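You operate a simulated robot arm through the tools that you are given. There is no shell and no other tool.

Carry out the task below with a simulated two-armed robot. There is one attempt and no reset: what you move stays moved.

## Task
Zero the yellow channel, then take a test reading on the 900 range.
Fine: switch on, read the window, turn the zero knob till it shows 0; press the purple button once and read the window.

It is judged by the outcome, as a careful person would: the job done as asked, and still so three seconds after it is handed in. It fails if anything else is knocked over, pushed out of place, dropped, spilled or broken.

## Robot
Two 7-joint arms with fingered hands on one trunk that stands fixed in place. Base frame: the origin is at the foot of the trunk, x ahead of it, y to its left, z up. Readings come in m, degrees, newtons and seconds.
The left shoulder is at [0.161, 0.125, 1.153], the right one opposite. With the tool pointing down near the work surface each hand reaches from about 0.54 to 0.94 m from the base axis, measured 20 degrees to its own side. Payload 3.7 kg a hand.
The tool frame of a hand sits at the grasp point between the pads (the TCP): z along the fingers, y along the line on which they close. The tips reach 0.025 m beyond it. The gripper opens to 0.088 m; its body begins 0.029 m behind the TCP. The gripper is a hand of 5 fingers: y runs from the thumb to the fingers, the wrist lies at [-0.013, -0.097, -0.162] in the tool frame.
Orientation is that of the tool frame in the base frame, as a unit quaternion [w, x, y, z]. With the fingers straight down and the wrist toward the robot, the tool's x, y and z point along [0, 1, 0], [1, 0, 0] and [0, 0, -1] of the base frame.

## Interface
- The arms move only by the tool nudge_tool. It takes "left_series", "right_series" or both (then of equal length, played together; a hand with none holds still); each is a list of rows, each an object (a shift or turn left out is 0) with "slide": the shift along the tool's x, y, z in m, a list of three; "rot": the turn, a rotation vector about the tool's x, y, z in degrees, a list of three. In form: [{"slide": [x, y, z], "rot": [ax, ay, az]}, ...]. A call has 1 to 20 rows; each row is the pose to reach, as a shift and turn from the pose commanded when the call began, along the tool's axes at that moment. A row lasts 0.2 s, in which the tool goes at most 0.05 m and 8.6 degrees; a call with a longer step from one row to the next is refused whole. A pose out of reach is approached as far as the arm can. The call stops where the force on the tool passes 40 N (or 10 N more than at its start, if that is more) or the arm is blocked; 0.2 s more then pass. In this call time passes only in rows, and 0.2 s behind the last. It gives the time, the measured TCP pose, the force on the tool (base axes), the opening and the grip force at its end, in the units of the frame above (readings bear some noise), with the torque about the TCP (base axes, N m) and any sound that the robot's microphone picked up.
- Cameras (640 x 400 px; columns grow to the right, rows downward): "scene" is now at [0.2559, 0.0455, 1.3404]; the picture's right is [0.52, -0.86, 0.00], its down [-0.09, -0.05, -0.99] and it looks along [0.85, 0.51, -0.10] (base axes); focal length 253 px, centre (320, 200). "left" rides on the left gripper at [-0.059, -0.079, -0.105] in its tool frame; the picture's right is [-0.73, -0.32, 0.61], its down [0.62, -0.68, 0.38] and it looks along [0.29, 0.66, 0.70] (tool axes); focal length 234 px, centre (320, 200). "right" rides on the right gripper at [0.059, -0.079, -0.105] in its tool frame; the picture's right is [-0.73, 0.32, -0.61], its down [-0.62, -0.68, 0.38] and it looks along [-0.29, 0.66, 0.70] (tool axes); focal length 234 px, centre (320, 200). There is no depth. A picture from a camera that has moved, and an enlarged one, comes with that camera's place and axes in the base frame and with its lens.
- camera(camera): a new picture of that camera. No time passes.
- raise_lower(by): moves the trunk up (or, below 0, down) by that many m; the arms and the scene camera ride with it, the base frame stays. It gives what a move gives, with no picture.
- finger_targets(index, middle, ring, little, thumb_bend, thumb_turn, hand): sets how far each is bent, from 0 (flat) to 1 (curled in); at 0.3 the hand is open as for a grip, at 0.7 the pads meet at the TCP. One left out holds its place. A second passes; each finger stops where it meets its share of the squeeze, and holds until it gets a number again. It is the only way to open and close the hand. It gives what a move gives, with no picture; readings hold the bend of each and the force on index, middle, ring, little, thumb and palm. thumb_turn goes from beside the hand (0) to across from the fingers (1), as for a grip.
- aim_head(pan, tilt): turns the head with the scene camera to pan (to the left, within 80 degrees either way) and tilt (down, from -29 to 69), counted from straight ahead of the robot (the tilt from the chest, where the trunk bows). It gives what a move gives.
- close_up(camera, box): a new picture of the part [left, top, right, bottom] of that camera's present view, enlarged. No time passes.
- close_job(): hands the job in; it is judged then, once.

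Places have to be worked out from the pictures, the camera data and where the tool is seen. Open the grippers and draw the arms clear of the work before you hand the job in, unless the task says otherwise.

The tools are called as a command line: name --argument value ..., lists and objects as JSON in quotes. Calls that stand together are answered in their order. nudge_tool: Moves the arms, as the interface text tells. Its arguments: {"type":"object","properties":{"left_series":{"type":"array"},"right_series":{"type":"array"}},"required":[]} The other tools are called the same way: raise_lower (by) moves the trunk up or down; finger_targets (index, middle, ring, little, thumb_bend, thumb_turn, hand) moves the fingers one by one; aim_head (pan, tilt) turns the head that bears the scene camera; camera (camera) takes a picture; close_up (camera, box) takes an enlarged picture of a part of a camera's view; close_job () hands the job in.

At the start:

```text
time: 0.0
left_tcp_pos: [0.3771, 0.3715, 1.2332]
left_orientation: [0.001, 0.707, 0.707, -0.001]
left_wrist_force: [0.1, -0.1, 0.1]
left_wrist_torque: [0.0, 0.0, 0.01]
left_grip_width: 0.0876
left_grip_force: 0.0
left_shape: jaw
left_bend: [0.3, 0.3, 0.3, 0.3, 0.3, 0.98]
left_finger forces: [0.0, 0.0, 0.0, 0.0, 0.0, 0.1]
right_tcp_pos: [0.5974, -0.0076, 1.3258]
right_orientation: [0.001, 0.708, 0.707, 0.0]
right_wrist_force: [-0.2, -0.5, -1.2]
right_wrist_torque: [-0.01, -0.01, 0.01]
right_grip_width: 0.0878
right_grip_force: 0.2
right_shape: jaw
right_bend: [0.3, 0.3, 0.3, 0.3, 0.3, 0.98]
right_finger forces: [0.1, 0.0, 0.1, 0.1, 0.0, 0.0]
trunk travel left (down, up): [-0.175, 0.24]
head pan, tilt (commanded): [31.2, 5.9]
```

scene: 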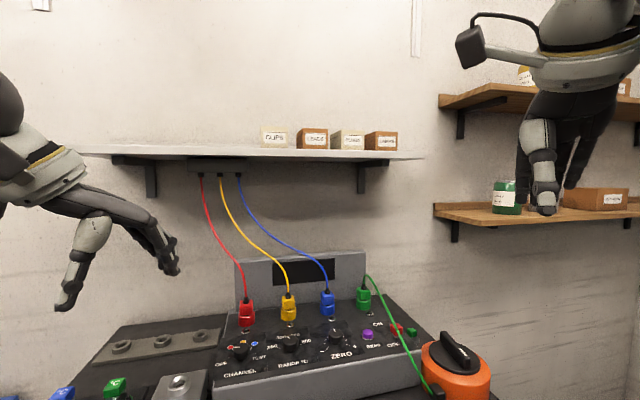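
right: 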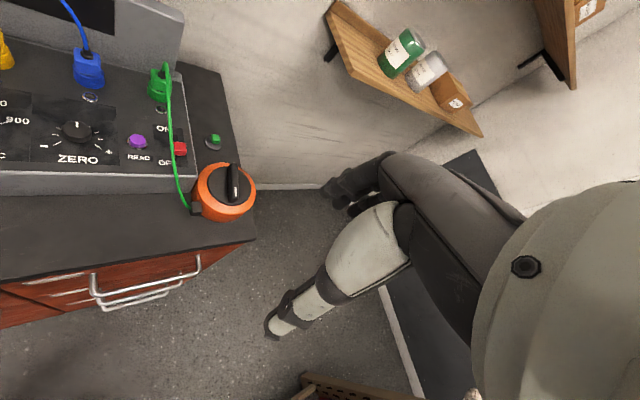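
left: 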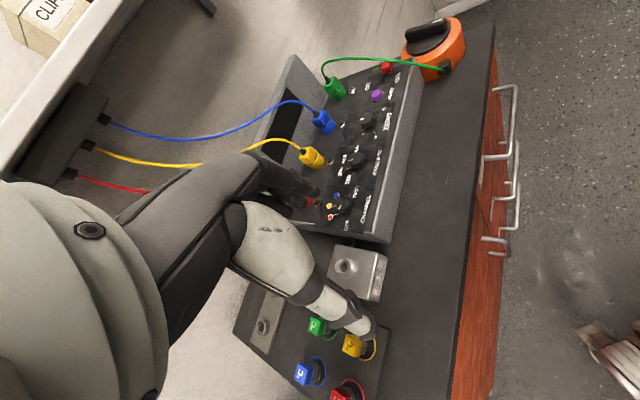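

I start by looking closely at the panel from the scene camera and from the hand cameras.

close_up --camera "scene" --box '[200, 240, 460, 400]'

close_up --camera "right" --box '[0, 40, 260, 220]'

close_up --camera "left" --box '[240, 20, 480, 250]'

aim_head --pan 25 --tilt 40

```text
2.46 times, centred on (330, 320) of scene
camera zoom: at [0.2559, 0.0455, 1.3404], right [0.52, -0.86, 0.0], down [-0.09, -0.05, -0.99], along [0.85, 0.51, -0.1], focal length 624 px, centre (295, -95)
```

zoom: 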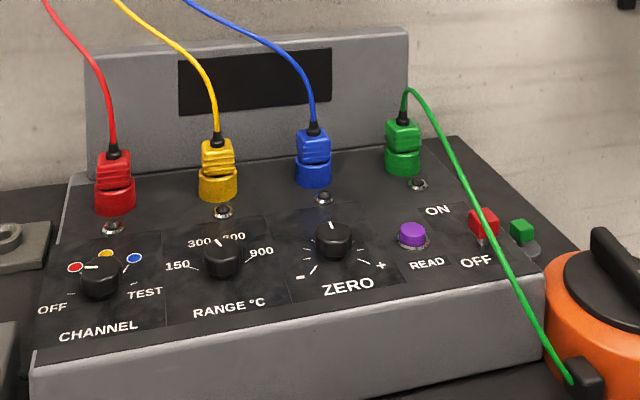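

```text
2.22 times, centred on (130, 130) of right
camera zoom: at [0.518, 0.0505, 1.4315], right [0.32, -0.73, 0.61], down [-0.68, -0.62, -0.38], along [0.66, -0.29, -0.7], focal length 520 px, centre (742, 356)
```

zoom: 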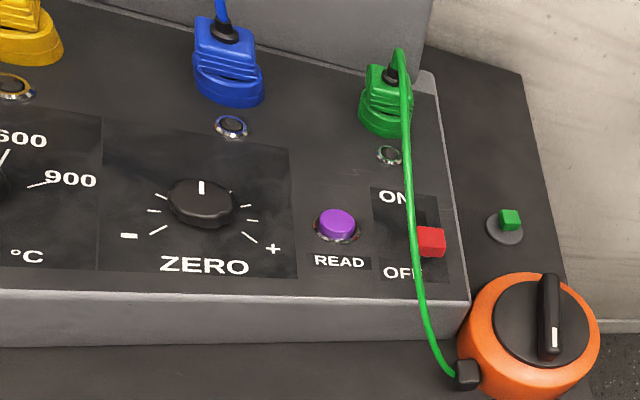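

```text
1.74 times, centred on (360, 135) of left
camera zoom: at [0.2997, 0.3126, 1.3395], right [-0.32, -0.73, -0.61], down [-0.68, 0.62, -0.38], along [0.66, 0.29, -0.7], focal length 407 px, centre (250, 313)
```

zoom: 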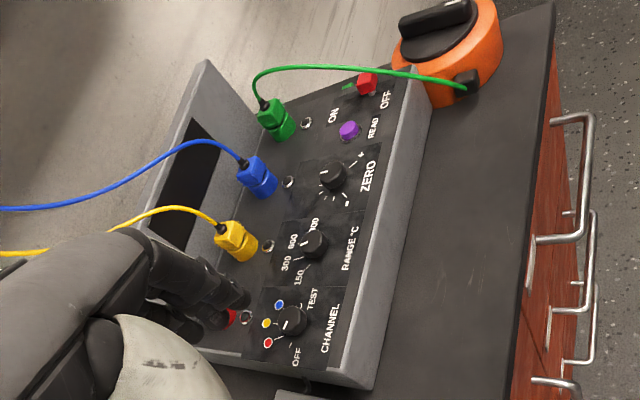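

```text
time: 1.0
left_tcp_pos: [0.378, 0.3716, 1.2344]
left_orientation: [0.001, 0.707, 0.707, 0.0]
left_wrist_force: [-0.3, -0.6, -0.1]
left_wrist_torque: [0.0, -0.03, -0.01]
left_grip_width: 0.0878
left_grip_force: 0.0
left_shape: jaw
left_bend: [0.3, 0.3, 0.3, 0.3, 0.3, 0.98]
left_finger forces: [0.1, 0.0, 0.0, 0.0, 0.0, 0.1]
right_tcp_pos: [0.5977, -0.008, 1.3265]
right_orientation: [0.0, 0.707, 0.708, 0.001]
right_wrist_force: [0.1, -0.3, -0.8]
right_wrist_torque: [-0.01, 0.02, -0.01]
right_grip_width: 0.0875
right_grip_force: 0.0
right_shape: jaw
right_bend: [0.3, 0.3, 0.3, 0.3, 0.3, 0.98]
right_finger forces: [0.0, 0.0, 0.1, 0.0, 0.1, 0.0]
trunk travel left (down, up): [-0.175, 0.24]
head pan, tilt (commanded): [25.0, 40.0]
```

camera --camera "scene"

```text
taken
camera scene: at [0.2541, 0.0338, 1.2861], right [0.42, -0.91, 0.0], down [-0.58, -0.27, -0.77], along [0.69, 0.32, -0.64], focal length 253 px, centre (320, 200)
```

scene: 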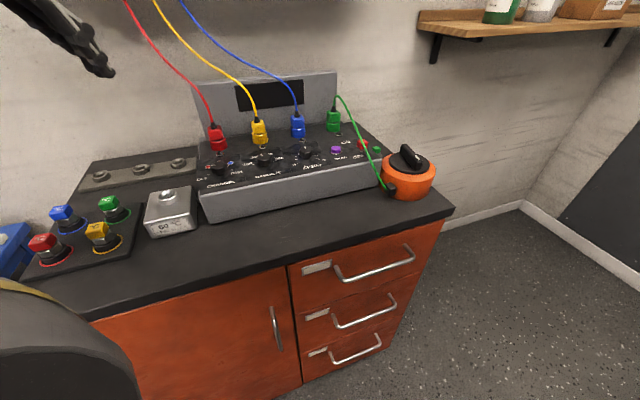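

Power switch is on OFF, and the green lead passes close to it. I zoom in on the labels and the other items to understand the layout.

close_up --camera "scene" --box '[190, 120, 310, 195]'

close_up --camera "scene" --box '[290, 90, 450, 210]'

close_up --camera "scene" --box '[0, 140, 210, 280]'

close_up --camera "left" --box '[300, 150, 400, 250]'

```text
5.33 times, centred on (250, 158) of scene
camera zoom: at [0.2541, 0.0338, 1.2861], right [0.42, -0.91, 0.0], down [-0.58, -0.27, -0.77], along [0.69, 0.32, -0.64], focal length 1351 px, centre (693, 427)
```

zoom: 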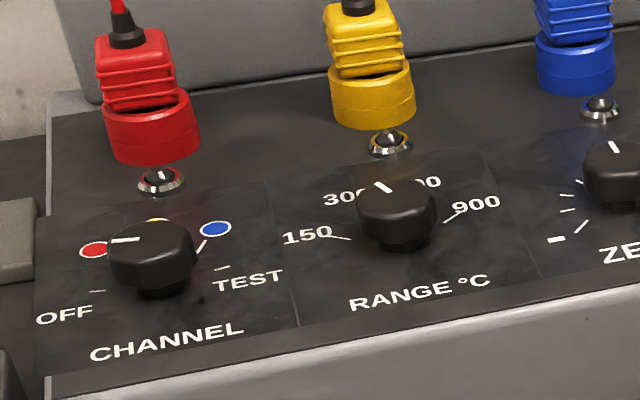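

```text
3.33 times, centred on (370, 150) of scene
camera zoom: at [0.2541, 0.0338, 1.2861], right [0.42, -0.91, 0.0], down [-0.58, -0.27, -0.77], along [0.69, 0.32, -0.64], focal length 844 px, centre (153, 367)
```

zoom: 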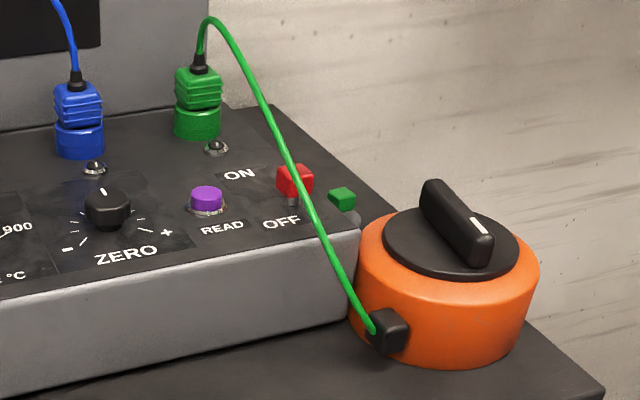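

```text
2.86 times, centred on (105, 210) of scene
camera zoom: at [0.2541, 0.0338, 1.2861], right [0.42, -0.91, 0.0], down [-0.58, -0.27, -0.77], along [0.69, 0.32, -0.64], focal length 724 px, centre (934, 171)
```

zoom: 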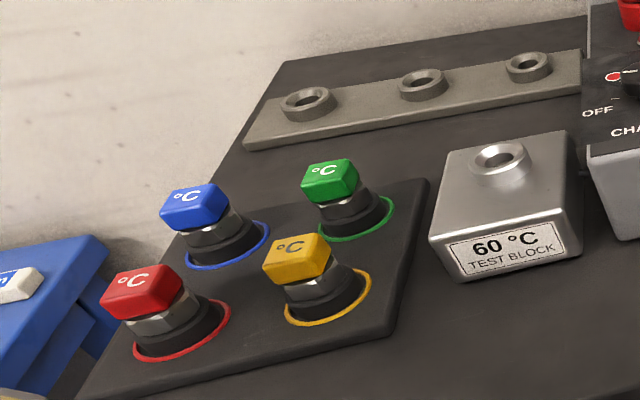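

```text
4.00 times, centred on (350, 200) of left
camera zoom: at [0.2996, 0.3126, 1.3395], right [-0.32, -0.73, -0.61], down [-0.68, 0.62, -0.38], along [0.66, 0.29, -0.7], focal length 937 px, centre (200, 200)
```

zoom: 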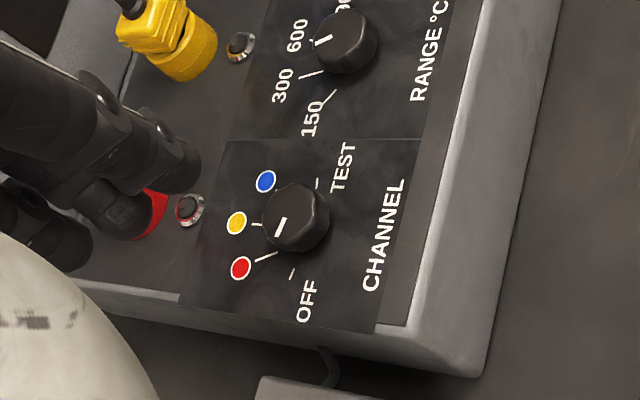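

The picture shows a toggle marked ON (far side) and OFF (near side), with the green cable running right beside it. Channel and range are set by knobs. I enlarge the switch, the knobs and the right-hand items further before moving.

close_up --camera "right" --box '[120, 80, 260, 220]'

close_up --camera "right" --box '[0, 80, 130, 180]'

close_up --camera "scene" --box '[320, 120, 400, 180]'

close_up --camera "left" --box '[320, 40, 440, 160]'

```text
2.86 times, centred on (190, 150) of right
camera zoom: at [0.518, 0.0504, 1.4316], right [0.32, -0.73, 0.61], down [-0.68, -0.62, -0.38], along [0.66, -0.29, -0.7], focal length 669 px, centre (691, 343)
```

zoom: 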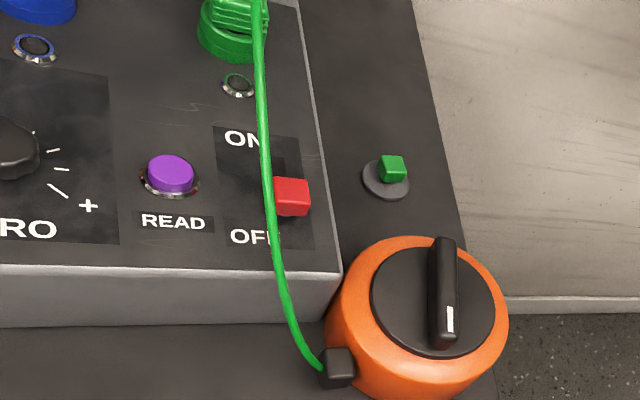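

```text
4.00 times, centred on (65, 130) of right
camera zoom: at [0.518, 0.0504, 1.4316], right [0.32, -0.73, 0.61], down [-0.68, -0.62, -0.38], along [0.66, -0.29, -0.7], focal length 937 px, centre (1340, 480)
```

zoom: 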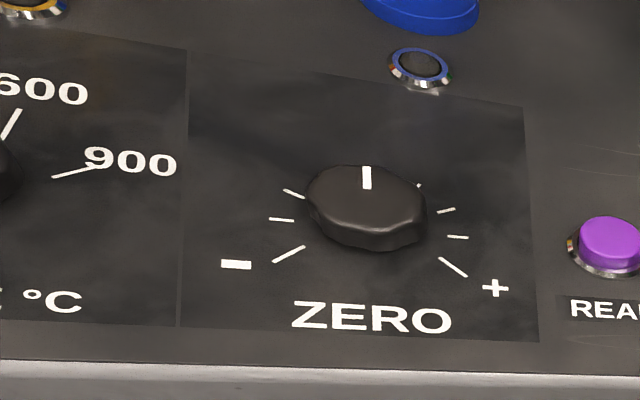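

```text
6.67 times, centred on (360, 150) of scene
camera zoom: at [0.2541, 0.0338, 1.2861], right [0.42, -0.91, 0.0], down [-0.58, -0.27, -0.77], along [0.69, 0.32, -0.64], focal length 1689 px, centre (53, 533)
```

zoom: 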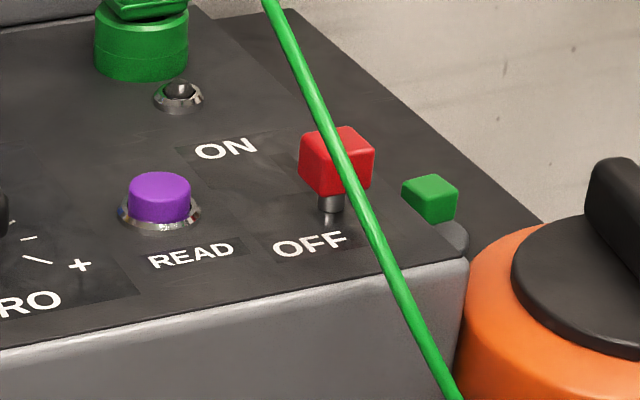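

```text
3.33 times, centred on (380, 100) of left
camera zoom: at [0.2996, 0.3126, 1.3395], right [-0.32, -0.73, -0.61], down [-0.68, 0.62, -0.38], along [0.66, 0.29, -0.7], focal length 781 px, centre (120, 533)
```

zoom: 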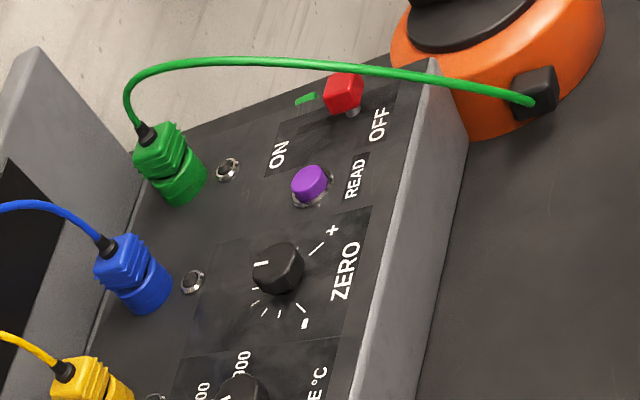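

The cable (about z 1.035) runs just over the left part of the red lever (about [0.766, 0.169, 1.018]), so I will use the right hand's index finger, coming from the right, to push it. First I shape the right hand to a pointing index, and the left hand too for a look.

finger_targets --hand "right" --index 0.4 --middle 1.0 --ring 1.0 --little 1.0

camera --camera "right"

```text
time: 2.0
left_tcp_pos: [0.3785, 0.3721, 1.2341]
left_orientation: [0.0, 0.707, 0.707, 0.0]
left_wrist_force: [-0.2, -0.2, 0.1]
left_wrist_torque: [0.03, 0.02, 0.03]
left_grip_width: 0.0875
left_grip_force: 0.1
left_shape: jaw
left_bend: [0.3, 0.3, 0.3, 0.3, 0.3, 0.98]
left_finger forces: [0.1, 0.0, 0.1, 0.0, 0.1, 0.1]
right_tcp_pos: [0.5976, -0.0075, 1.3254]
right_orientation: [0.0, 0.707, 0.707, 0.0]
right_wrist_force: [0.6, 0.1, 0.0]
right_wrist_torque: [0.04, -0.03, -0.01]
right_grip_width: 0.0746
right_grip_force: 0.0
right_shape: fingers
right_bend: [0.4, 1.0, 1.0, 1.0, 0.3, 0.98]
right_finger forces: [0.0, 0.1, 0.1, 0.0, 0.0, 0.1]
trunk travel left (down, up): [-0.175, 0.24]
head pan, tilt (commanded): [25.0, 40.0]
```

```text
taken
camera right: at [0.518, 0.0505, 1.4315], right [0.32, -0.73, 0.61], down [-0.68, -0.62, -0.38], along [0.66, -0.29, -0.7], focal length 234 px, centre (320, 200)
```

right: 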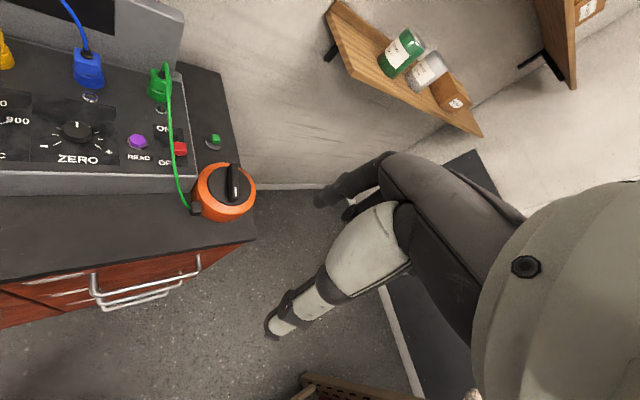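

Index is extended and the others curled; the thumb is still hanging. I fold the thumb in, then yaw the right hand about 80° to the left while moving to about [0.70, -0.02, 1.20] for a close view of the switch.

finger_targets --hand "right" --thumb_bend 1.0

nudge_tool --right_series '[{"slide": [-0.001, 0.01, 0.01], "rot": [0, 0, -8]}, {"slide": [-0.002, 0.02, 0.02], "rot": [0, 0, -16]}, {"slide": [-0.003, 0.03, 0.03], "rot": [0, 0, -24]}, {"slide": [-0.004, 0.04, 0.045], "rot": [0, 0, -32]}, {"slide": [-0.006, 0.05, 0.06], "rot": [0, 0, -40]}, {"slide": [-0.007, 0.06, 0.075], "rot": [0, 0, -48]}, {"slide": [-0.008, 0.07, 0.09], "rot": [0, 0, -56]}, {"slide": [-0.009, 0.08, 0.105], "rot": [0, 0, -64]}, {"slide": [-0.01, 0.09, 0.115], "rot": [0, 0, -72]}, {"slide": [-0.012, 0.1, 0.125], "rot": [0, 0, -80]}]'

camera --camera "right"

camera --camera "scene"

```text
time: 3.0
left_tcp_pos: [0.3781, 0.3711, 1.2336]
left_orientation: [0.0, 0.707, 0.707, 0.0]
left_wrist_force: [0.5, 0.2, 0.2]
left_wrist_torque: [-0.05, 0.02, -0.01]
left_grip_width: 0.0877
left_grip_force: 0.0
left_shape: jaw
left_bend: [0.3, 0.3, 0.3, 0.3, 0.3, 0.98]
left_finger forces: [0.0, 0.1, 0.0, 0.0, 0.0, 0.0]
right_tcp_pos: [0.5979, -0.0077, 1.3258]
right_orientation: [0.001, 0.707, 0.707, 0.001]
right_wrist_force: [0.0, -0.2, 0.3]
right_wrist_torque: [0.0, -0.01, -0.01]
right_grip_width: 0.016
right_grip_force: 0.1
right_shape: fingers
right_bend: [0.38, 1.0, 1.0, 1.0, 0.96, 0.97]
right_finger forces: [0.0, 0.0, 0.0, 0.0, 0.0, 0.0]
trunk travel left (down, up): [-0.175, 0.24]
head pan, tilt (commanded): [25.0, 40.0]
```

```text
time: 5.2
left_tcp_pos: [0.3775, 0.3684, 1.2337]
left_orientation: [-0.002, 0.707, 0.707, 0.002]
left_wrist_force: [0.3, -0.2, -0.1]
left_wrist_torque: [0.03, -0.01, -0.01]
left_grip_width: 0.0878
left_grip_force: 0.2
left_shape: jaw
left_bend: [0.3, 0.3, 0.3, 0.3, 0.3, 0.98]
left_finger forces: [0.0, 0.1, 0.1, 0.0, 0.0, 0.0]
right_tcp_pos: [0.6061, -0.0436, 1.2332]
right_orientation: [-0.036, 0.255, 0.966, 0.006]
right_wrist_force: [-0.2, -1.1, 0.6]
right_wrist_torque: [0.06, -0.02, 0.0]
right_grip_width: 0.0162
right_grip_force: 0.2
right_shape: fingers
right_bend: [0.37, 1.0, 1.0, 1.0, 0.96, 0.97]
right_finger forces: [0.0, 0.1, 0.0, 0.0, 0.0, 0.1]
right hand out of reach, approached as far as the arm can: row 7, 8, 9, 10
trunk travel left (down, up): [-0.175, 0.24]
head pan, tilt (commanded): [25.0, 40.0]
```

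```text
taken
camera right: at [0.5228, -0.0864, 1.3428], right [0.83, -0.09, 0.55], down [0.18, -0.89, -0.42], along [0.53, 0.45, -0.72], focal length 234 px, centre (320, 200)
```

right: 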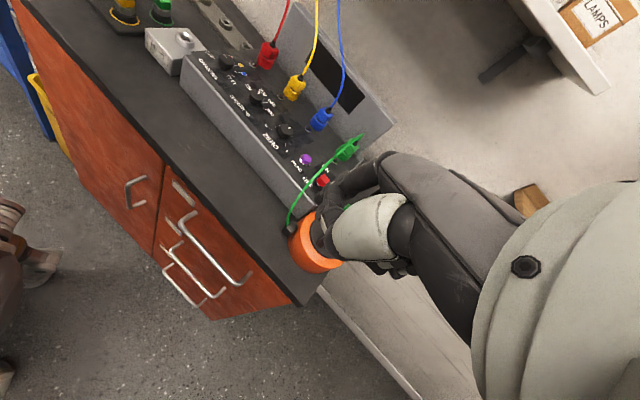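

```text
taken
camera scene: at [0.2548, 0.0312, 1.2859], right [0.42, -0.91, 0.0], down [-0.58, -0.27, -0.77], along [0.69, 0.33, -0.64], focal length 253 px, centre (320, 200)
```

scene: 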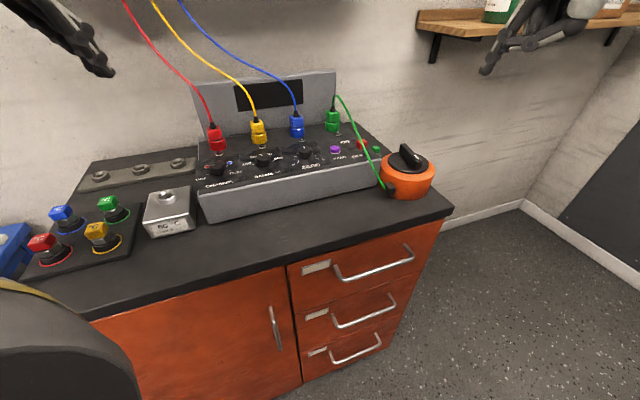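

The arm can't yaw that far (it stopped at about 60°). I'll turn back some, to roughly 50° (aligned with the panel), and check where the commanded pose lies.

nudge_tool --right_series '[{"slide": [0, 0, 0], "rot": [0, 0, 8]}, {"slide": [0, 0, 0], "rot": [0, 0, 16]}]'

```text
time: 5.8
left_tcp_pos: [0.3783, 0.3725, 1.2329]
left_orientation: [0.0, 0.707, 0.707, 0.0]
left_wrist_force: [0.8, 0.3, -0.4]
left_wrist_torque: [-0.06, 0.04, 0.0]
left_grip_width: 0.0876
left_grip_force: 0.0
left_shape: jaw
left_bend: [0.3, 0.3, 0.3, 0.3, 0.3, 0.98]
left_finger forces: [0.0, 0.0, 0.0, 0.0, 0.1, 0.0]
right_tcp_pos: [0.605, -0.0392, 1.2338]
right_orientation: [-0.034, 0.388, 0.921, -0.001]
right_wrist_force: [0.1, -0.2, 0.1]
right_wrist_torque: [-0.01, 0.0, 0.0]
right_grip_width: 0.0163
right_grip_force: 0.0
right_shape: fingers
right_bend: [0.37, 1.0, 1.0, 1.0, 0.96, 0.97]
right_finger forces: [0.0, 0.0, 0.1, 0.1, 0.0, 0.0]
trunk travel left (down, up): [-0.175, 0.24]
head pan, tilt (commanded): [25.0, 40.0]
```

Yaw is now 44°, matching the panel, with a slight lean. I move the hand forward and down to hold the index tip about 8 cm above and 4 cm short of the switch, then look.

nudge_tool --right_series '[{"slide": [0.002, 0.03, 0.015]}, {"slide": [0.004, 0.06, 0.03]}, {"slide": [0.006, 0.09, 0.045]}, {"slide": [0.008, 0.12, 0.06]}, {"slide": [0.01, 0.15, 0.08]}, {"slide": [0.0135, 0.177, 0.104]}]'

camera --camera "right"

camera --camera "scene"

camera --camera "left"

```text
time: 7.2
left_tcp_pos: [0.378, 0.3714, 1.2326]
left_orientation: [0.0, 0.707, 0.707, 0.0]
left_wrist_force: [0.1, 0.3, 0.0]
left_wrist_torque: [0.05, 0.02, -0.01]
left_grip_width: 0.0879
left_grip_force: 0.0
left_shape: jaw
left_bend: [0.3, 0.3, 0.3, 0.3, 0.3, 0.98]
left_finger forces: [0.0, 0.0, 0.0, 0.1, 0.0, 0.0]
right_tcp_pos: [0.7173, 0.0929, 1.1258]
right_orientation: [-0.036, 0.388, 0.921, -0.001]
right_wrist_force: [0.5, 1.1, 0.4]
right_wrist_torque: [0.01, -0.01, 0.0]
right_grip_width: 0.0161
right_grip_force: 0.0
right_shape: fingers
right_bend: [0.37, 1.0, 1.0, 1.0, 0.96, 0.97]
right_finger forces: [0.1, 0.0, 0.0, 0.0, 0.0, 0.0]
trunk travel left (down, up): [-0.175, 0.24]
head pan, tilt (commanded): [25.0, 40.0]
```

```text
taken
camera right: at [0.6253, 0.0767, 1.2359], right [0.78, -0.31, 0.55], down [-0.08, -0.91, -0.4], along [0.63, 0.27, -0.73], focal length 234 px, centre (320, 200)
```

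right: 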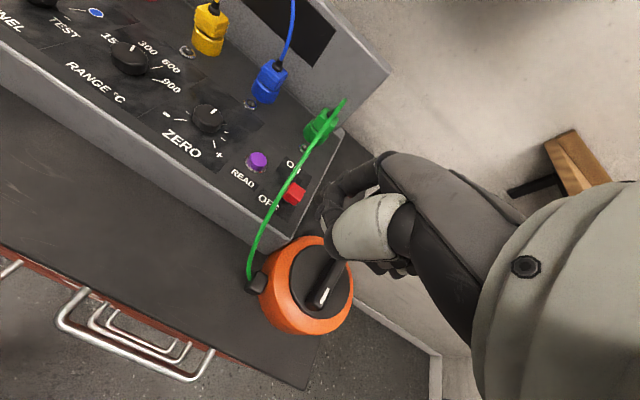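

```text
taken
camera scene: at [0.2547, 0.0341, 1.2858], right [0.42, -0.91, 0.0], down [-0.58, -0.27, -0.77], along [0.69, 0.32, -0.64], focal length 253 px, centre (320, 200)
```

scene: 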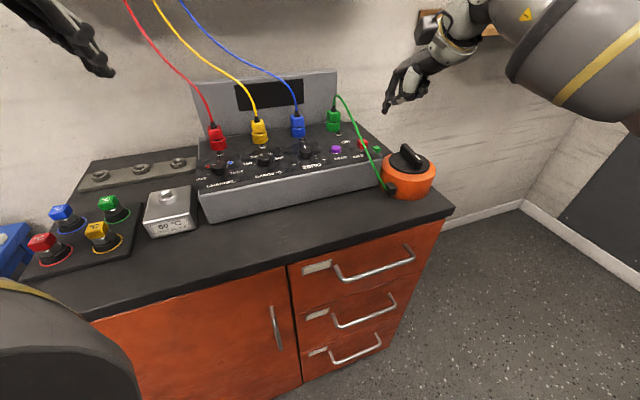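

```text
taken
camera left: at [0.3004, 0.3129, 1.3391], right [-0.32, -0.73, -0.61], down [-0.68, 0.62, -0.38], along [0.66, 0.29, -0.7], focal length 234 px, centre (320, 200)
```

left: 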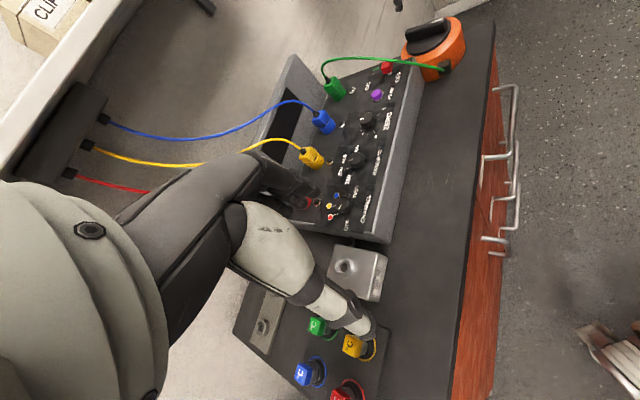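

close_up --camera "right" --box '[220, 120, 420, 300]'

close_up --camera "scene" --box '[320, 50, 480, 210]'

close_up --camera "left" --box '[320, 20, 480, 120]'

```text
2.22 times, centred on (320, 210) of right
camera zoom: at [0.6253, 0.0767, 1.2359], right [0.78, -0.31, 0.55], down [-0.08, -0.91, -0.4], along [0.63, 0.27, -0.73], focal length 520 px, centre (320, 178)
```

zoom: 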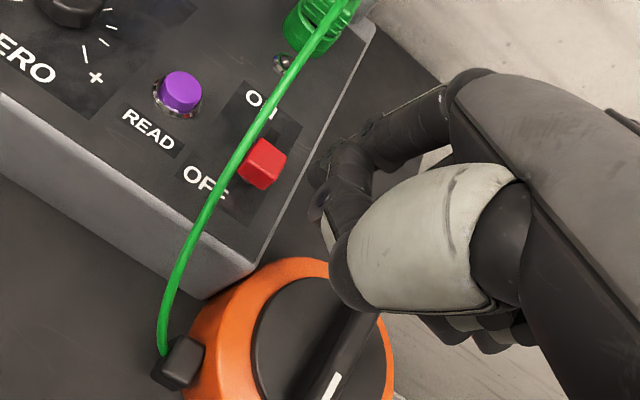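

```text
2.50 times, centred on (400, 130) of scene
camera zoom: at [0.2547, 0.0341, 1.2858], right [0.42, -0.91, 0.0], down [-0.58, -0.27, -0.77], along [0.69, 0.32, -0.64], focal length 633 px, centre (120, 375)
```

zoom: 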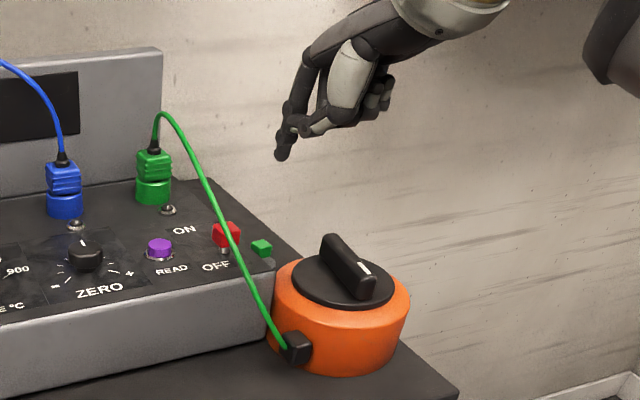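

```text
4.00 times, centred on (400, 70) of left
camera zoom: at [0.3004, 0.3129, 1.3391], right [-0.32, -0.73, -0.61], down [-0.68, 0.62, -0.38], along [0.66, 0.29, -0.7], focal length 937 px, centre (0, 720)
```

zoom: 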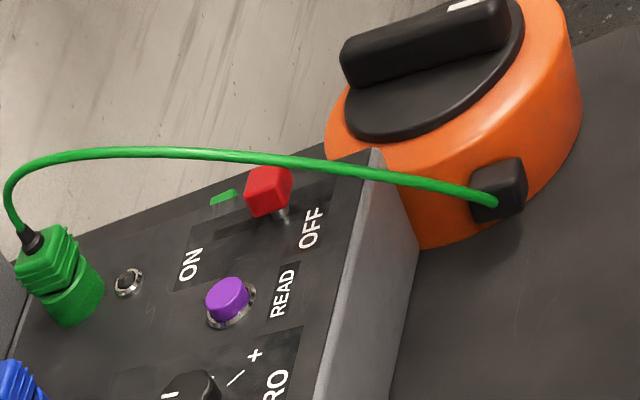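

The switch head triangulates consistently from three cameras at about [0.787, 0.174, 1.004], the cable about 14 mm left and above it. I zoom in tightly to find the index tip exactly.

close_up --camera "right" --box '[280, 150, 380, 220]'

close_up --camera "scene" --box '[370, 60, 440, 130]'

```text
5.71 times, centred on (330, 185) of right
camera zoom: at [0.6253, 0.0767, 1.2359], right [0.78, -0.31, 0.55], down [-0.08, -0.91, -0.4], along [0.63, 0.27, -0.73], focal length 1338 px, centre (263, 286)
```

zoom: 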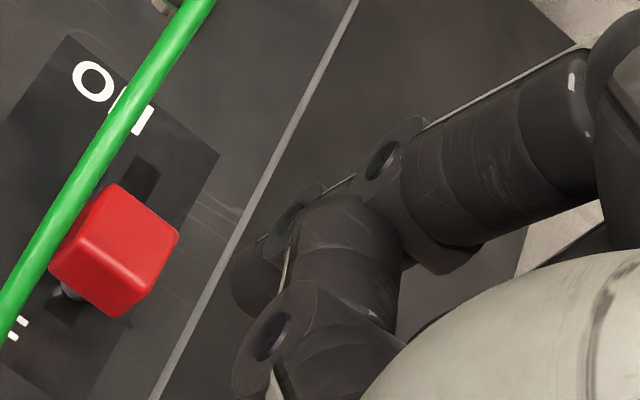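

```text
5.71 times, centred on (405, 95) of scene
camera zoom: at [0.2547, 0.0341, 1.2858], right [0.42, -0.91, 0.0], down [-0.58, -0.27, -0.77], along [0.69, 0.32, -0.64], focal length 1448 px, centre (-166, 800)
```

zoom: 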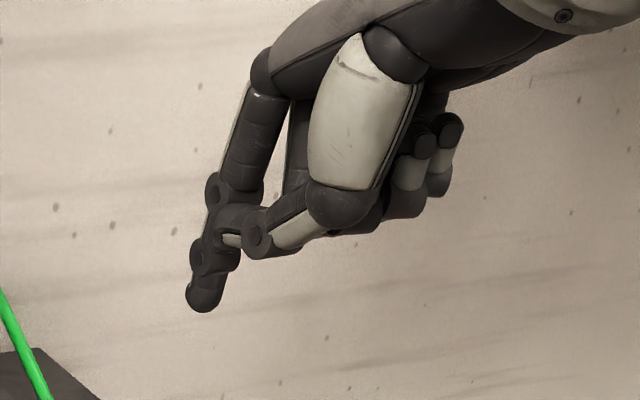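

The index tip is at roughly [0.727, 0.121, 1.113]. I move it to hover about 4.5 cm above, slightly right of and short of the lever, then check again.

nudge_tool --right_series '[{"slide": [-0.008, 0.023, 0.02]}, {"slide": [-0.0154, 0.0465, 0.04]}, {"slide": [-0.0154, 0.0465, 0.061]}]'

close_up --camera "right" --box '[220, 120, 420, 260]'

close_up --camera "scene" --box '[330, 80, 450, 200]'

close_up --camera "left" --box '[320, 0, 480, 100]'

```text
time: 8.0
left_tcp_pos: [0.379, 0.3718, 1.2342]
left_orientation: [-0.001, 0.707, 0.707, 0.001]
left_wrist_force: [0.1, -0.3, 0.5]
left_wrist_torque: [0.03, 0.01, 0.0]
left_grip_width: 0.088
left_grip_force: 0.0
left_shape: jaw
left_bend: [0.3, 0.3, 0.3, 0.3, 0.3, 0.98]
left_finger forces: [0.0, 0.0, 0.0, 0.0, 0.1, 0.0]
right_tcp_pos: [0.755, 0.1163, 1.0629]
right_orientation: [-0.035, 0.387, 0.921, 0.0]
right_wrist_force: [0.7, 0.2, 0.3]
right_wrist_torque: [0.02, -0.04, 0.02]
right_grip_width: 0.0163
right_grip_force: 0.0
right_shape: fingers
right_bend: [0.37, 1.0, 1.0, 1.0, 0.96, 0.97]
right_finger forces: [0.0, 0.0, 0.0, 0.1, 0.1, 0.1]
trunk travel left (down, up): [-0.175, 0.24]
head pan, tilt (commanded): [25.0, 40.0]
```

```text
2.86 times, centred on (320, 190) of right
camera zoom: at [0.665, 0.1002, 1.1745], right [0.78, -0.31, 0.55], down [-0.08, -0.91, -0.4], along [0.63, 0.27, -0.73], focal length 669 px, centre (320, 229)
```

zoom: 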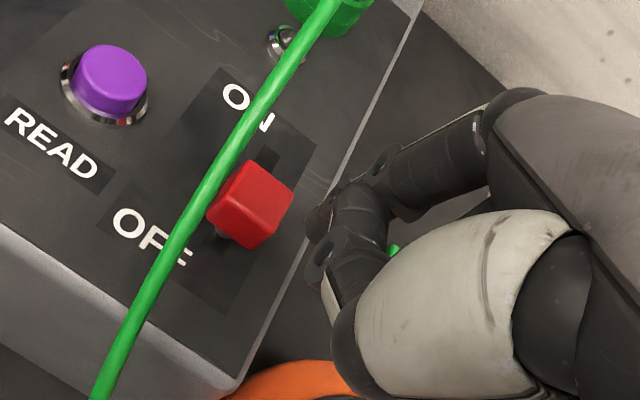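

```text
3.33 times, centred on (390, 140) of scene
camera zoom: at [0.2547, 0.0336, 1.2859], right [0.42, -0.91, 0.0], down [-0.58, -0.27, -0.77], along [0.69, 0.32, -0.64], focal length 844 px, centre (87, 400)
```

zoom: 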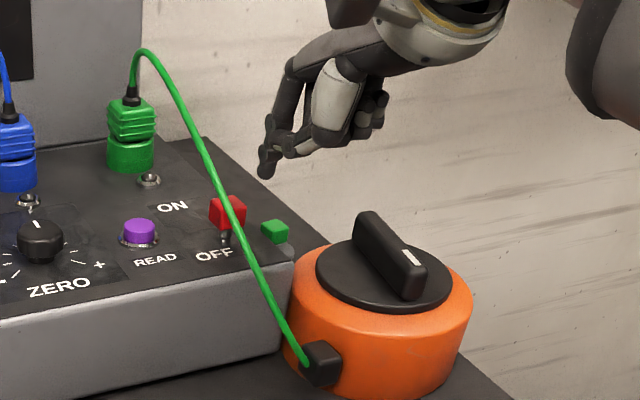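

```text
4.00 times, centred on (400, 50) of left
camera zoom: at [0.3003, 0.3124, 1.3393], right [-0.32, -0.73, -0.61], down [-0.68, 0.62, -0.38], along [0.66, 0.29, -0.7], focal length 937 px, centre (0, 800)
```

zoom: 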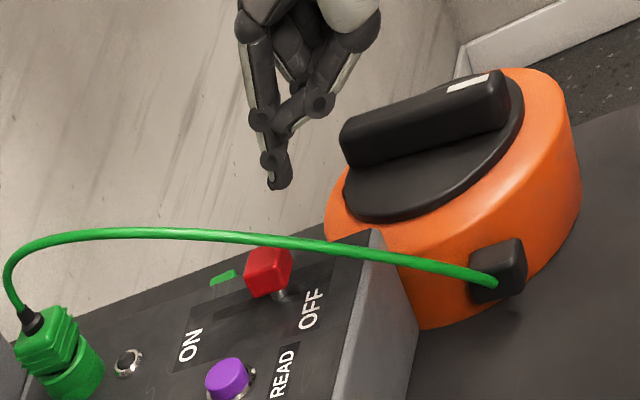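

All three views agree: the index tip is near [0.789, 0.150, 1.038], 18 mm right and 16 mm short of the lever head. I check how the thumb lies relative to the cable before going lower.

close_up --camera "left" --box '[365, 0, 425, 75]'

close_up --camera "scene" --box '[385, 90, 435, 150]'

```text
5.33 times, centred on (395, 38) of left
camera zoom: at [0.3003, 0.3124, 1.3393], right [-0.32, -0.73, -0.61], down [-0.68, 0.62, -0.38], along [0.66, 0.29, -0.7], focal length 1249 px, centre (-80, 1067)
```

zoom: 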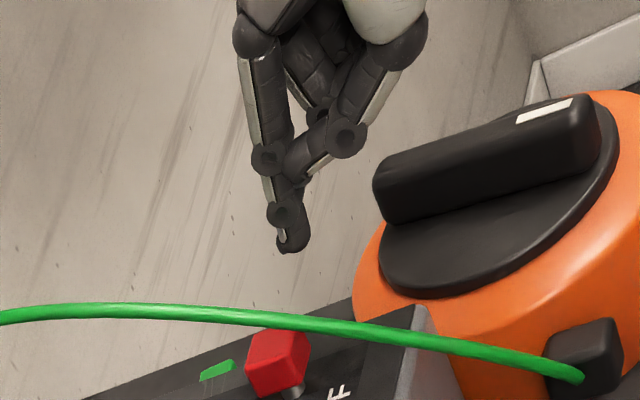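

```text
6.67 times, centred on (410, 120) of scene
camera zoom: at [0.2547, 0.0336, 1.2859], right [0.42, -0.91, 0.0], down [-0.58, -0.27, -0.77], along [0.69, 0.32, -0.64], focal length 1689 px, centre (-280, 733)
```

zoom: 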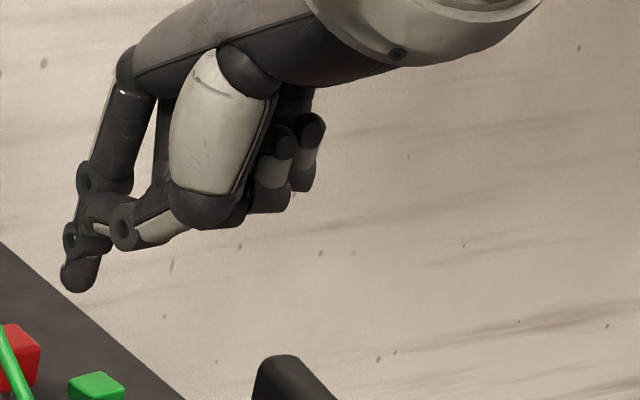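

The thumb braces the index from behind, which is good for pushing. I shift left 8 mm, back 17 mm and down 20 mm, then check.

nudge_tool --right_series '[{"slide": [0.006, -0.018, 0.0]}, {"slide": [0.008, -0.018, 0.01]}, {"slide": [0.008, -0.018, 0.02]}]'

close_up --camera "right" --box '[240, 120, 400, 230]'

close_up --camera "scene" --box '[340, 100, 420, 170]'

close_up --camera "left" --box '[340, 0, 440, 90]'

```text
time: 8.8
left_tcp_pos: [0.3776, 0.3713, 1.2328]
left_orientation: [0.0, 0.707, 0.707, 0.0]
left_wrist_force: [1.0, 1.1, -0.5]
left_wrist_torque: [-0.02, 0.0, 0.02]
left_grip_width: 0.0879
left_grip_force: 0.1
left_shape: jaw
left_bend: [0.3, 0.3, 0.3, 0.3, 0.3, 0.98]
left_finger forces: [0.1, 0.0, 0.0, 0.0, 0.1, 0.0]
right_tcp_pos: [0.7354, 0.1114, 1.0442]
right_orientation: [-0.035, 0.388, 0.921, 0.0]
right_wrist_force: [0.7, 0.9, 0.3]
right_wrist_torque: [0.01, 0.03, -0.02]
right_grip_width: 0.0167
right_grip_force: 0.1
right_shape: fingers
right_bend: [0.37, 1.0, 1.0, 1.0, 0.96, 0.97]
right_finger forces: [0.0, 0.0, 0.0, 0.0, 0.0, 0.0]
trunk travel left (down, up): [-0.175, 0.24]
head pan, tilt (commanded): [25.0, 40.0]
```

```text
3.64 times, centred on (320, 175) of right
camera zoom: at [0.6448, 0.0954, 1.1539], right [0.78, -0.31, 0.55], down [-0.08, -0.91, -0.4], along [0.63, 0.27, -0.73], focal length 852 px, centre (320, 291)
```

zoom: 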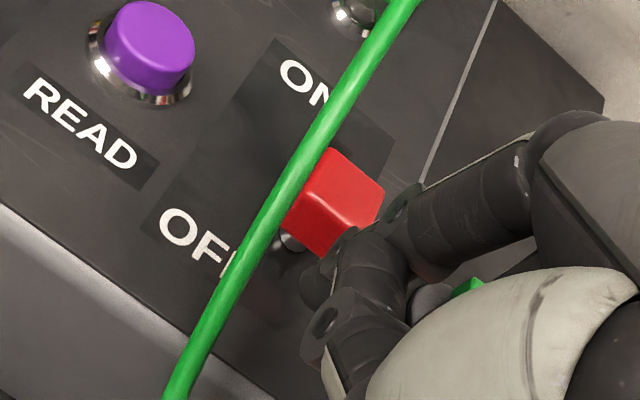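

```text
5.71 times, centred on (380, 135) of scene
camera zoom: at [0.2541, 0.0336, 1.2861], right [0.42, -0.91, 0.0], down [-0.58, -0.27, -0.77], along [0.69, 0.32, -0.64], focal length 1448 px, centre (-23, 571)
```

zoom: 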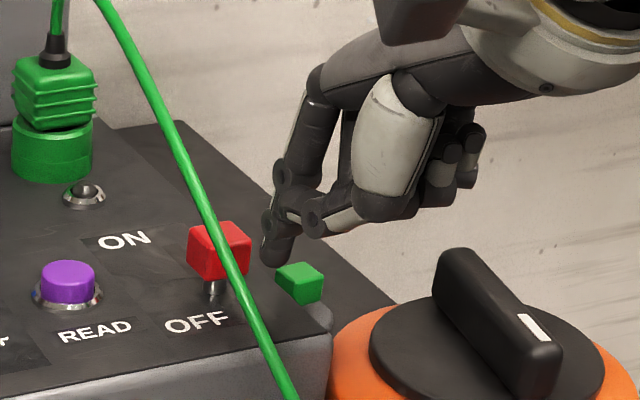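

```text
4.44 times, centred on (390, 45) of left
camera zoom: at [0.2997, 0.3124, 1.3395], right [-0.32, -0.73, -0.61], down [-0.68, 0.62, -0.38], along [0.66, 0.29, -0.7], focal length 1041 px, centre (9, 889)
```

zoom: 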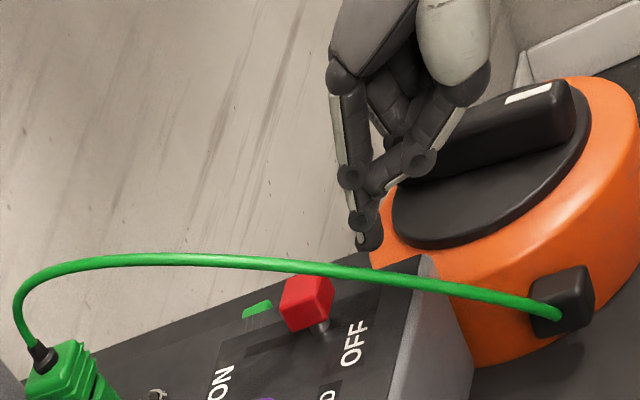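

Tip is now about 6 mm right of, 37 mm short of and 17 mm above the lever-head centre. I lower to head height, then push forward 3 cm in small steps.

nudge_tool --right_series '[{"slide": [-0.003, 0, 0.009]}, {"slide": [-0.003, 0, 0.018]}, {"slide": [-0.003, 0.01, 0.018]}, {"slide": [-0.003, 0.018, 0.018]}, {"slide": [-0.003, 0.024, 0.018]}, {"slide": [-0.003, 0.03, 0.018]}]'

close_up --camera "right" --box '[240, 120, 400, 230]'

close_up --camera "scene" --box '[340, 100, 420, 170]'

close_up --camera "left" --box '[340, 0, 440, 90]'

```text
time: 10.2
left_tcp_pos: [0.3768, 0.3728, 1.2333]
left_orientation: [0.0, 0.707, 0.708, 0.0]
left_wrist_force: [-0.1, 0.5, -0.4]
left_wrist_torque: [-0.01, -0.01, 0.0]
left_grip_width: 0.0876
left_grip_force: 0.1
left_shape: jaw
left_bend: [0.3, 0.3, 0.3, 0.3, 0.3, 0.98]
left_finger forces: [0.1, 0.0, 0.0, 0.1, 0.0, 0.0]
right_tcp_pos: [0.7588, 0.1304, 1.0243]
right_orientation: [-0.035, 0.388, 0.921, 0.0]
right_wrist_force: [-1.8, -2.2, 1.5]
right_wrist_torque: [-0.03, -0.02, -0.02]
right_grip_width: 0.0157
right_grip_force: 0.8
right_shape: fingers
right_bend: [0.38, 1.0, 1.0, 1.0, 0.96, 0.97]
right_finger forces: [2.6, 0.1, 0.1, 0.0, 0.1, 0.0]
trunk travel left (down, up): [-0.175, 0.24]
head pan, tilt (commanded): [25.0, 40.0]
```

```text
3.64 times, centred on (320, 175) of right
camera zoom: at [0.6673, 0.1142, 1.1348], right [0.78, -0.31, 0.55], down [-0.08, -0.91, -0.4], along [0.63, 0.27, -0.73], focal length 852 px, centre (320, 291)
```

zoom: 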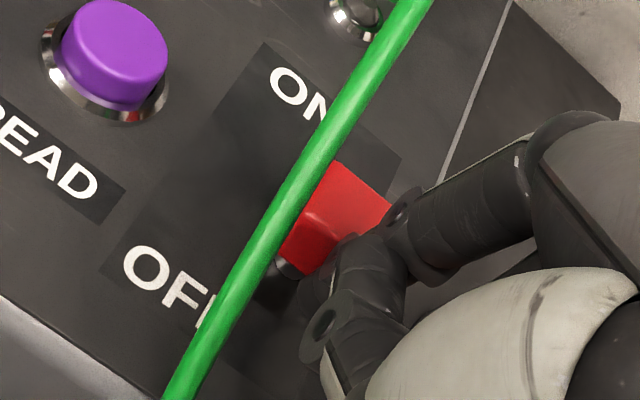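

```text
5.71 times, centred on (380, 135) of scene
camera zoom: at [0.254, 0.0336, 1.2861], right [0.42, -0.91, 0.0], down [-0.58, -0.27, -0.77], along [0.69, 0.32, -0.64], focal length 1448 px, centre (-23, 571)
```

zoom: 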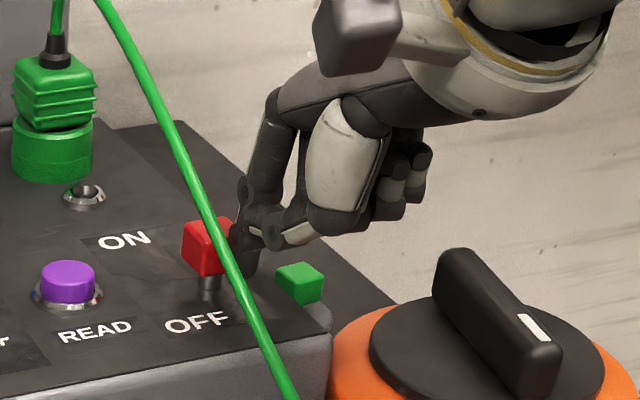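

```text
4.44 times, centred on (390, 45) of left
camera zoom: at [0.2995, 0.3124, 1.3396], right [-0.32, -0.73, -0.61], down [-0.68, 0.62, -0.38], along [0.66, 0.29, -0.7], focal length 1041 px, centre (9, 889)
```

zoom: 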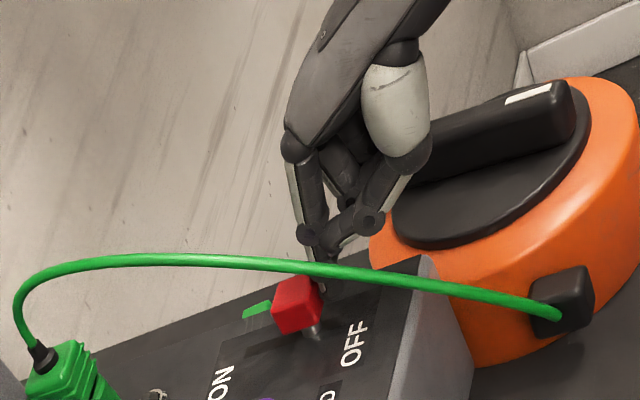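

Contact made: the lever has started to tilt with about 3 N and the cable is untouched. I keep pushing forward.

nudge_tool --right_series '[{"slide": [0, 0.005, 0]}, {"slide": [0, 0.01, 0]}, {"slide": [0, 0.015, 0]}, {"slide": [0, 0.02, 0]}]'

close_up --camera "right" --box '[240, 120, 400, 230]'

camera --camera "scene"

close_up --camera "left" --box '[340, 0, 440, 90]'

```text
time: 11.2
left_tcp_pos: [0.3768, 0.3722, 1.2336]
left_orientation: [0.0, 0.707, 0.707, 0.001]
left_wrist_force: [-0.5, 0.2, 0.0]
left_wrist_torque: [0.02, 0.0, -0.01]
left_grip_width: 0.0875
left_grip_force: 0.1
left_shape: jaw
left_bend: [0.3, 0.3, 0.3, 0.3, 0.3, 0.98]
left_finger forces: [0.0, 0.1, 0.0, 0.1, 0.0, 0.0]
right_tcp_pos: [0.762, 0.1343, 1.0234]
right_orientation: [-0.034, 0.388, 0.921, -0.001]
right_wrist_force: [-0.9, -0.6, 0.3]
right_wrist_torque: [-0.01, 0.01, 0.03]
right_grip_width: 0.016
right_grip_force: 0.0
right_shape: fingers
right_bend: [0.38, 1.0, 1.0, 1.0, 0.96, 0.97]
right_finger forces: [0.6, 0.0, 0.1, 0.1, 0.1, 0.1]
right hand out of reach, approached as far as the arm can: row 2, 3, 4
trunk travel left (down, up): [-0.175, 0.24]
head pan, tilt (commanded): [25.0, 40.0]
```

```text
3.64 times, centred on (320, 175) of right
camera zoom: at [0.6702, 0.1183, 1.135], right [0.78, -0.31, 0.55], down [-0.08, -0.91, -0.4], along [0.63, 0.27, -0.73], focal length 852 px, centre (320, 291)
```

zoom: 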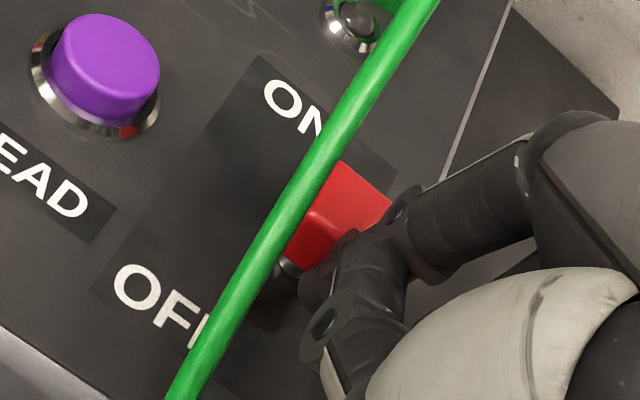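

```text
taken
camera scene: at [0.2541, 0.0337, 1.286], right [0.42, -0.91, 0.0], down [-0.58, -0.27, -0.77], along [0.69, 0.32, -0.64], focal length 253 px, centre (320, 200)
```

scene: 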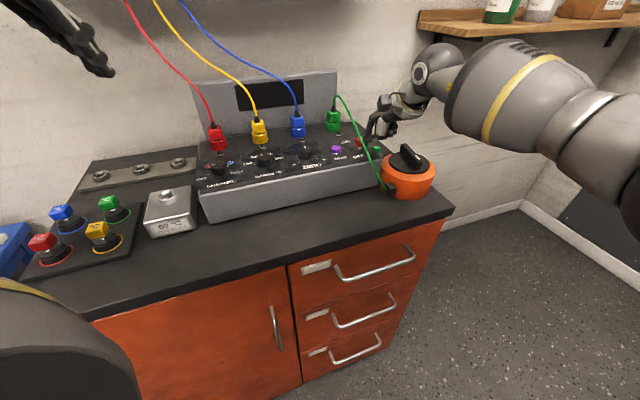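

```text
4.44 times, centred on (390, 45) of left
camera zoom: at [0.2996, 0.3125, 1.3395], right [-0.32, -0.73, -0.61], down [-0.68, 0.62, -0.38], along [0.66, 0.29, -0.7], focal length 1041 px, centre (9, 889)
```

zoom: 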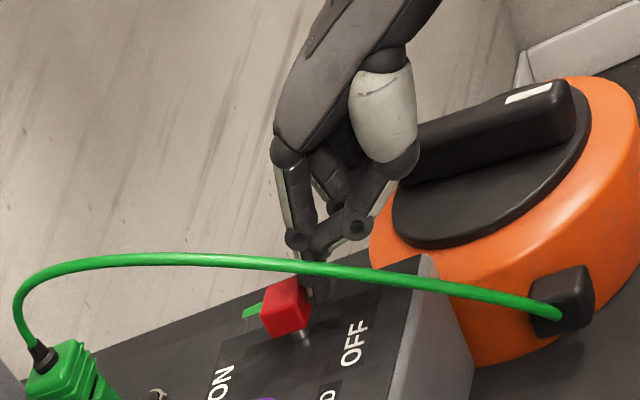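

The lever moved about 1 cm but the arm ran out of reach at this yaw. I back off slightly, then turn the hand 20° clockwise with a bit more lean to the right, keeping the index tip in about the same place.

nudge_tool --right_series '[{"slide": [0, -0.015, 0]}, {"slide": [0.0035, -0.014, -0.0005], "rot": [0, 4, 7]}, {"slide": [0.007, -0.013, -0.001], "rot": [0, 8, 14]}, {"slide": [0.0097, -0.012, -0.002], "rot": [0, 12, 20]}]'

close_up --camera "right" --box '[240, 120, 400, 230]'

close_up --camera "scene" --box '[340, 100, 420, 170]'

close_up --camera "left" --box '[340, 0, 440, 90]'

```text
time: 12.2
left_tcp_pos: [0.3781, 0.3724, 1.2338]
left_orientation: [0.0, 0.707, 0.707, 0.001]
left_wrist_force: [0.3, 0.5, -0.2]
left_wrist_torque: [0.02, -0.01, 0.0]
left_grip_width: 0.0878
left_grip_force: 0.0
left_shape: jaw
left_bend: [0.3, 0.3, 0.3, 0.3, 0.3, 0.98]
left_finger forces: [0.1, 0.0, 0.1, 0.0, 0.1, 0.1]
right_tcp_pos: [0.7475, 0.1338, 1.0264]
right_orientation: [-0.13, 0.54, 0.831, 0.035]
right_wrist_force: [-1.3, 0.1, 0.3]
right_wrist_torque: [-0.02, 0.0, 0.03]
right_grip_width: 0.0163
right_grip_force: 0.1
right_shape: fingers
right_bend: [0.37, 1.0, 1.0, 1.0, 0.96, 0.97]
right_finger forces: [0.0, 0.0, 0.2, 0.1, 0.0, 0.0]
trunk travel left (down, up): [-0.175, 0.24]
head pan, tilt (commanded): [25.0, 40.0]
```

```text
3.64 times, centred on (320, 175) of right
camera zoom: at [0.6714, 0.1329, 1.1497], right [0.68, -0.63, 0.37], down [-0.45, -0.76, -0.47], along [0.58, 0.15, -0.8], focal length 852 px, centre (320, 291)
```

zoom: 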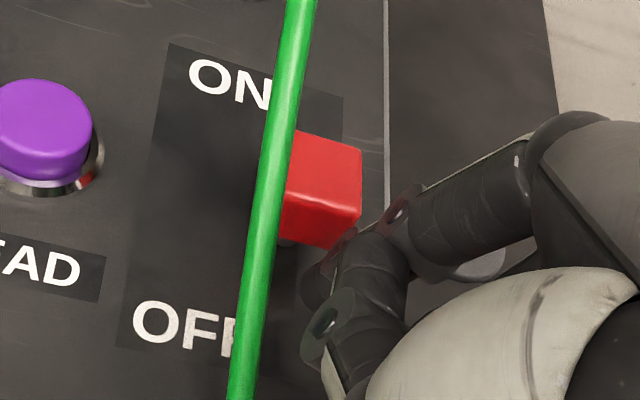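

```text
5.71 times, centred on (380, 135) of scene
camera zoom: at [0.2542, 0.0338, 1.286], right [0.42, -0.91, 0.0], down [-0.58, -0.27, -0.77], along [0.69, 0.32, -0.64], focal length 1448 px, centre (-23, 571)
```

zoom: 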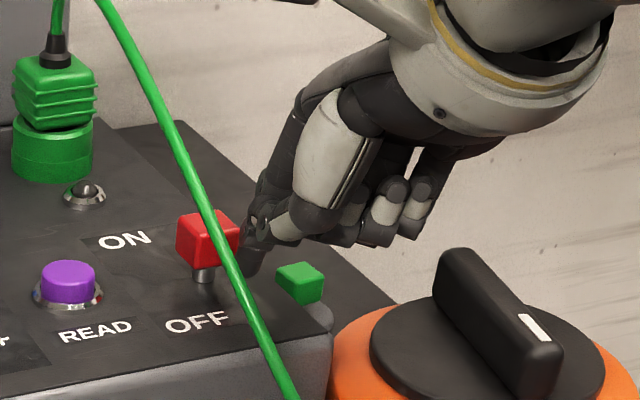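

```text
4.44 times, centred on (390, 45) of left
camera zoom: at [0.2997, 0.3127, 1.3394], right [-0.32, -0.73, -0.61], down [-0.68, 0.62, -0.38], along [0.66, 0.29, -0.7], focal length 1041 px, centre (9, 889)
```

zoom: 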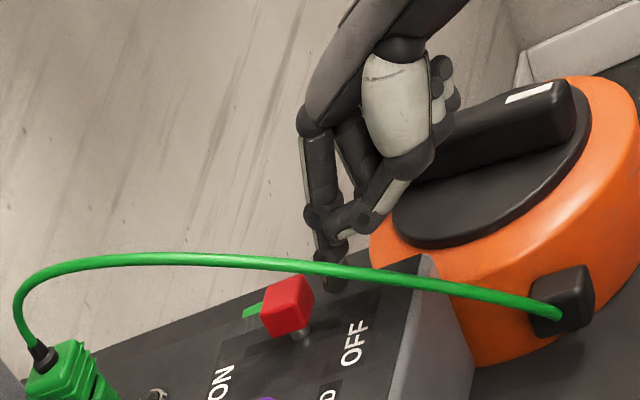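

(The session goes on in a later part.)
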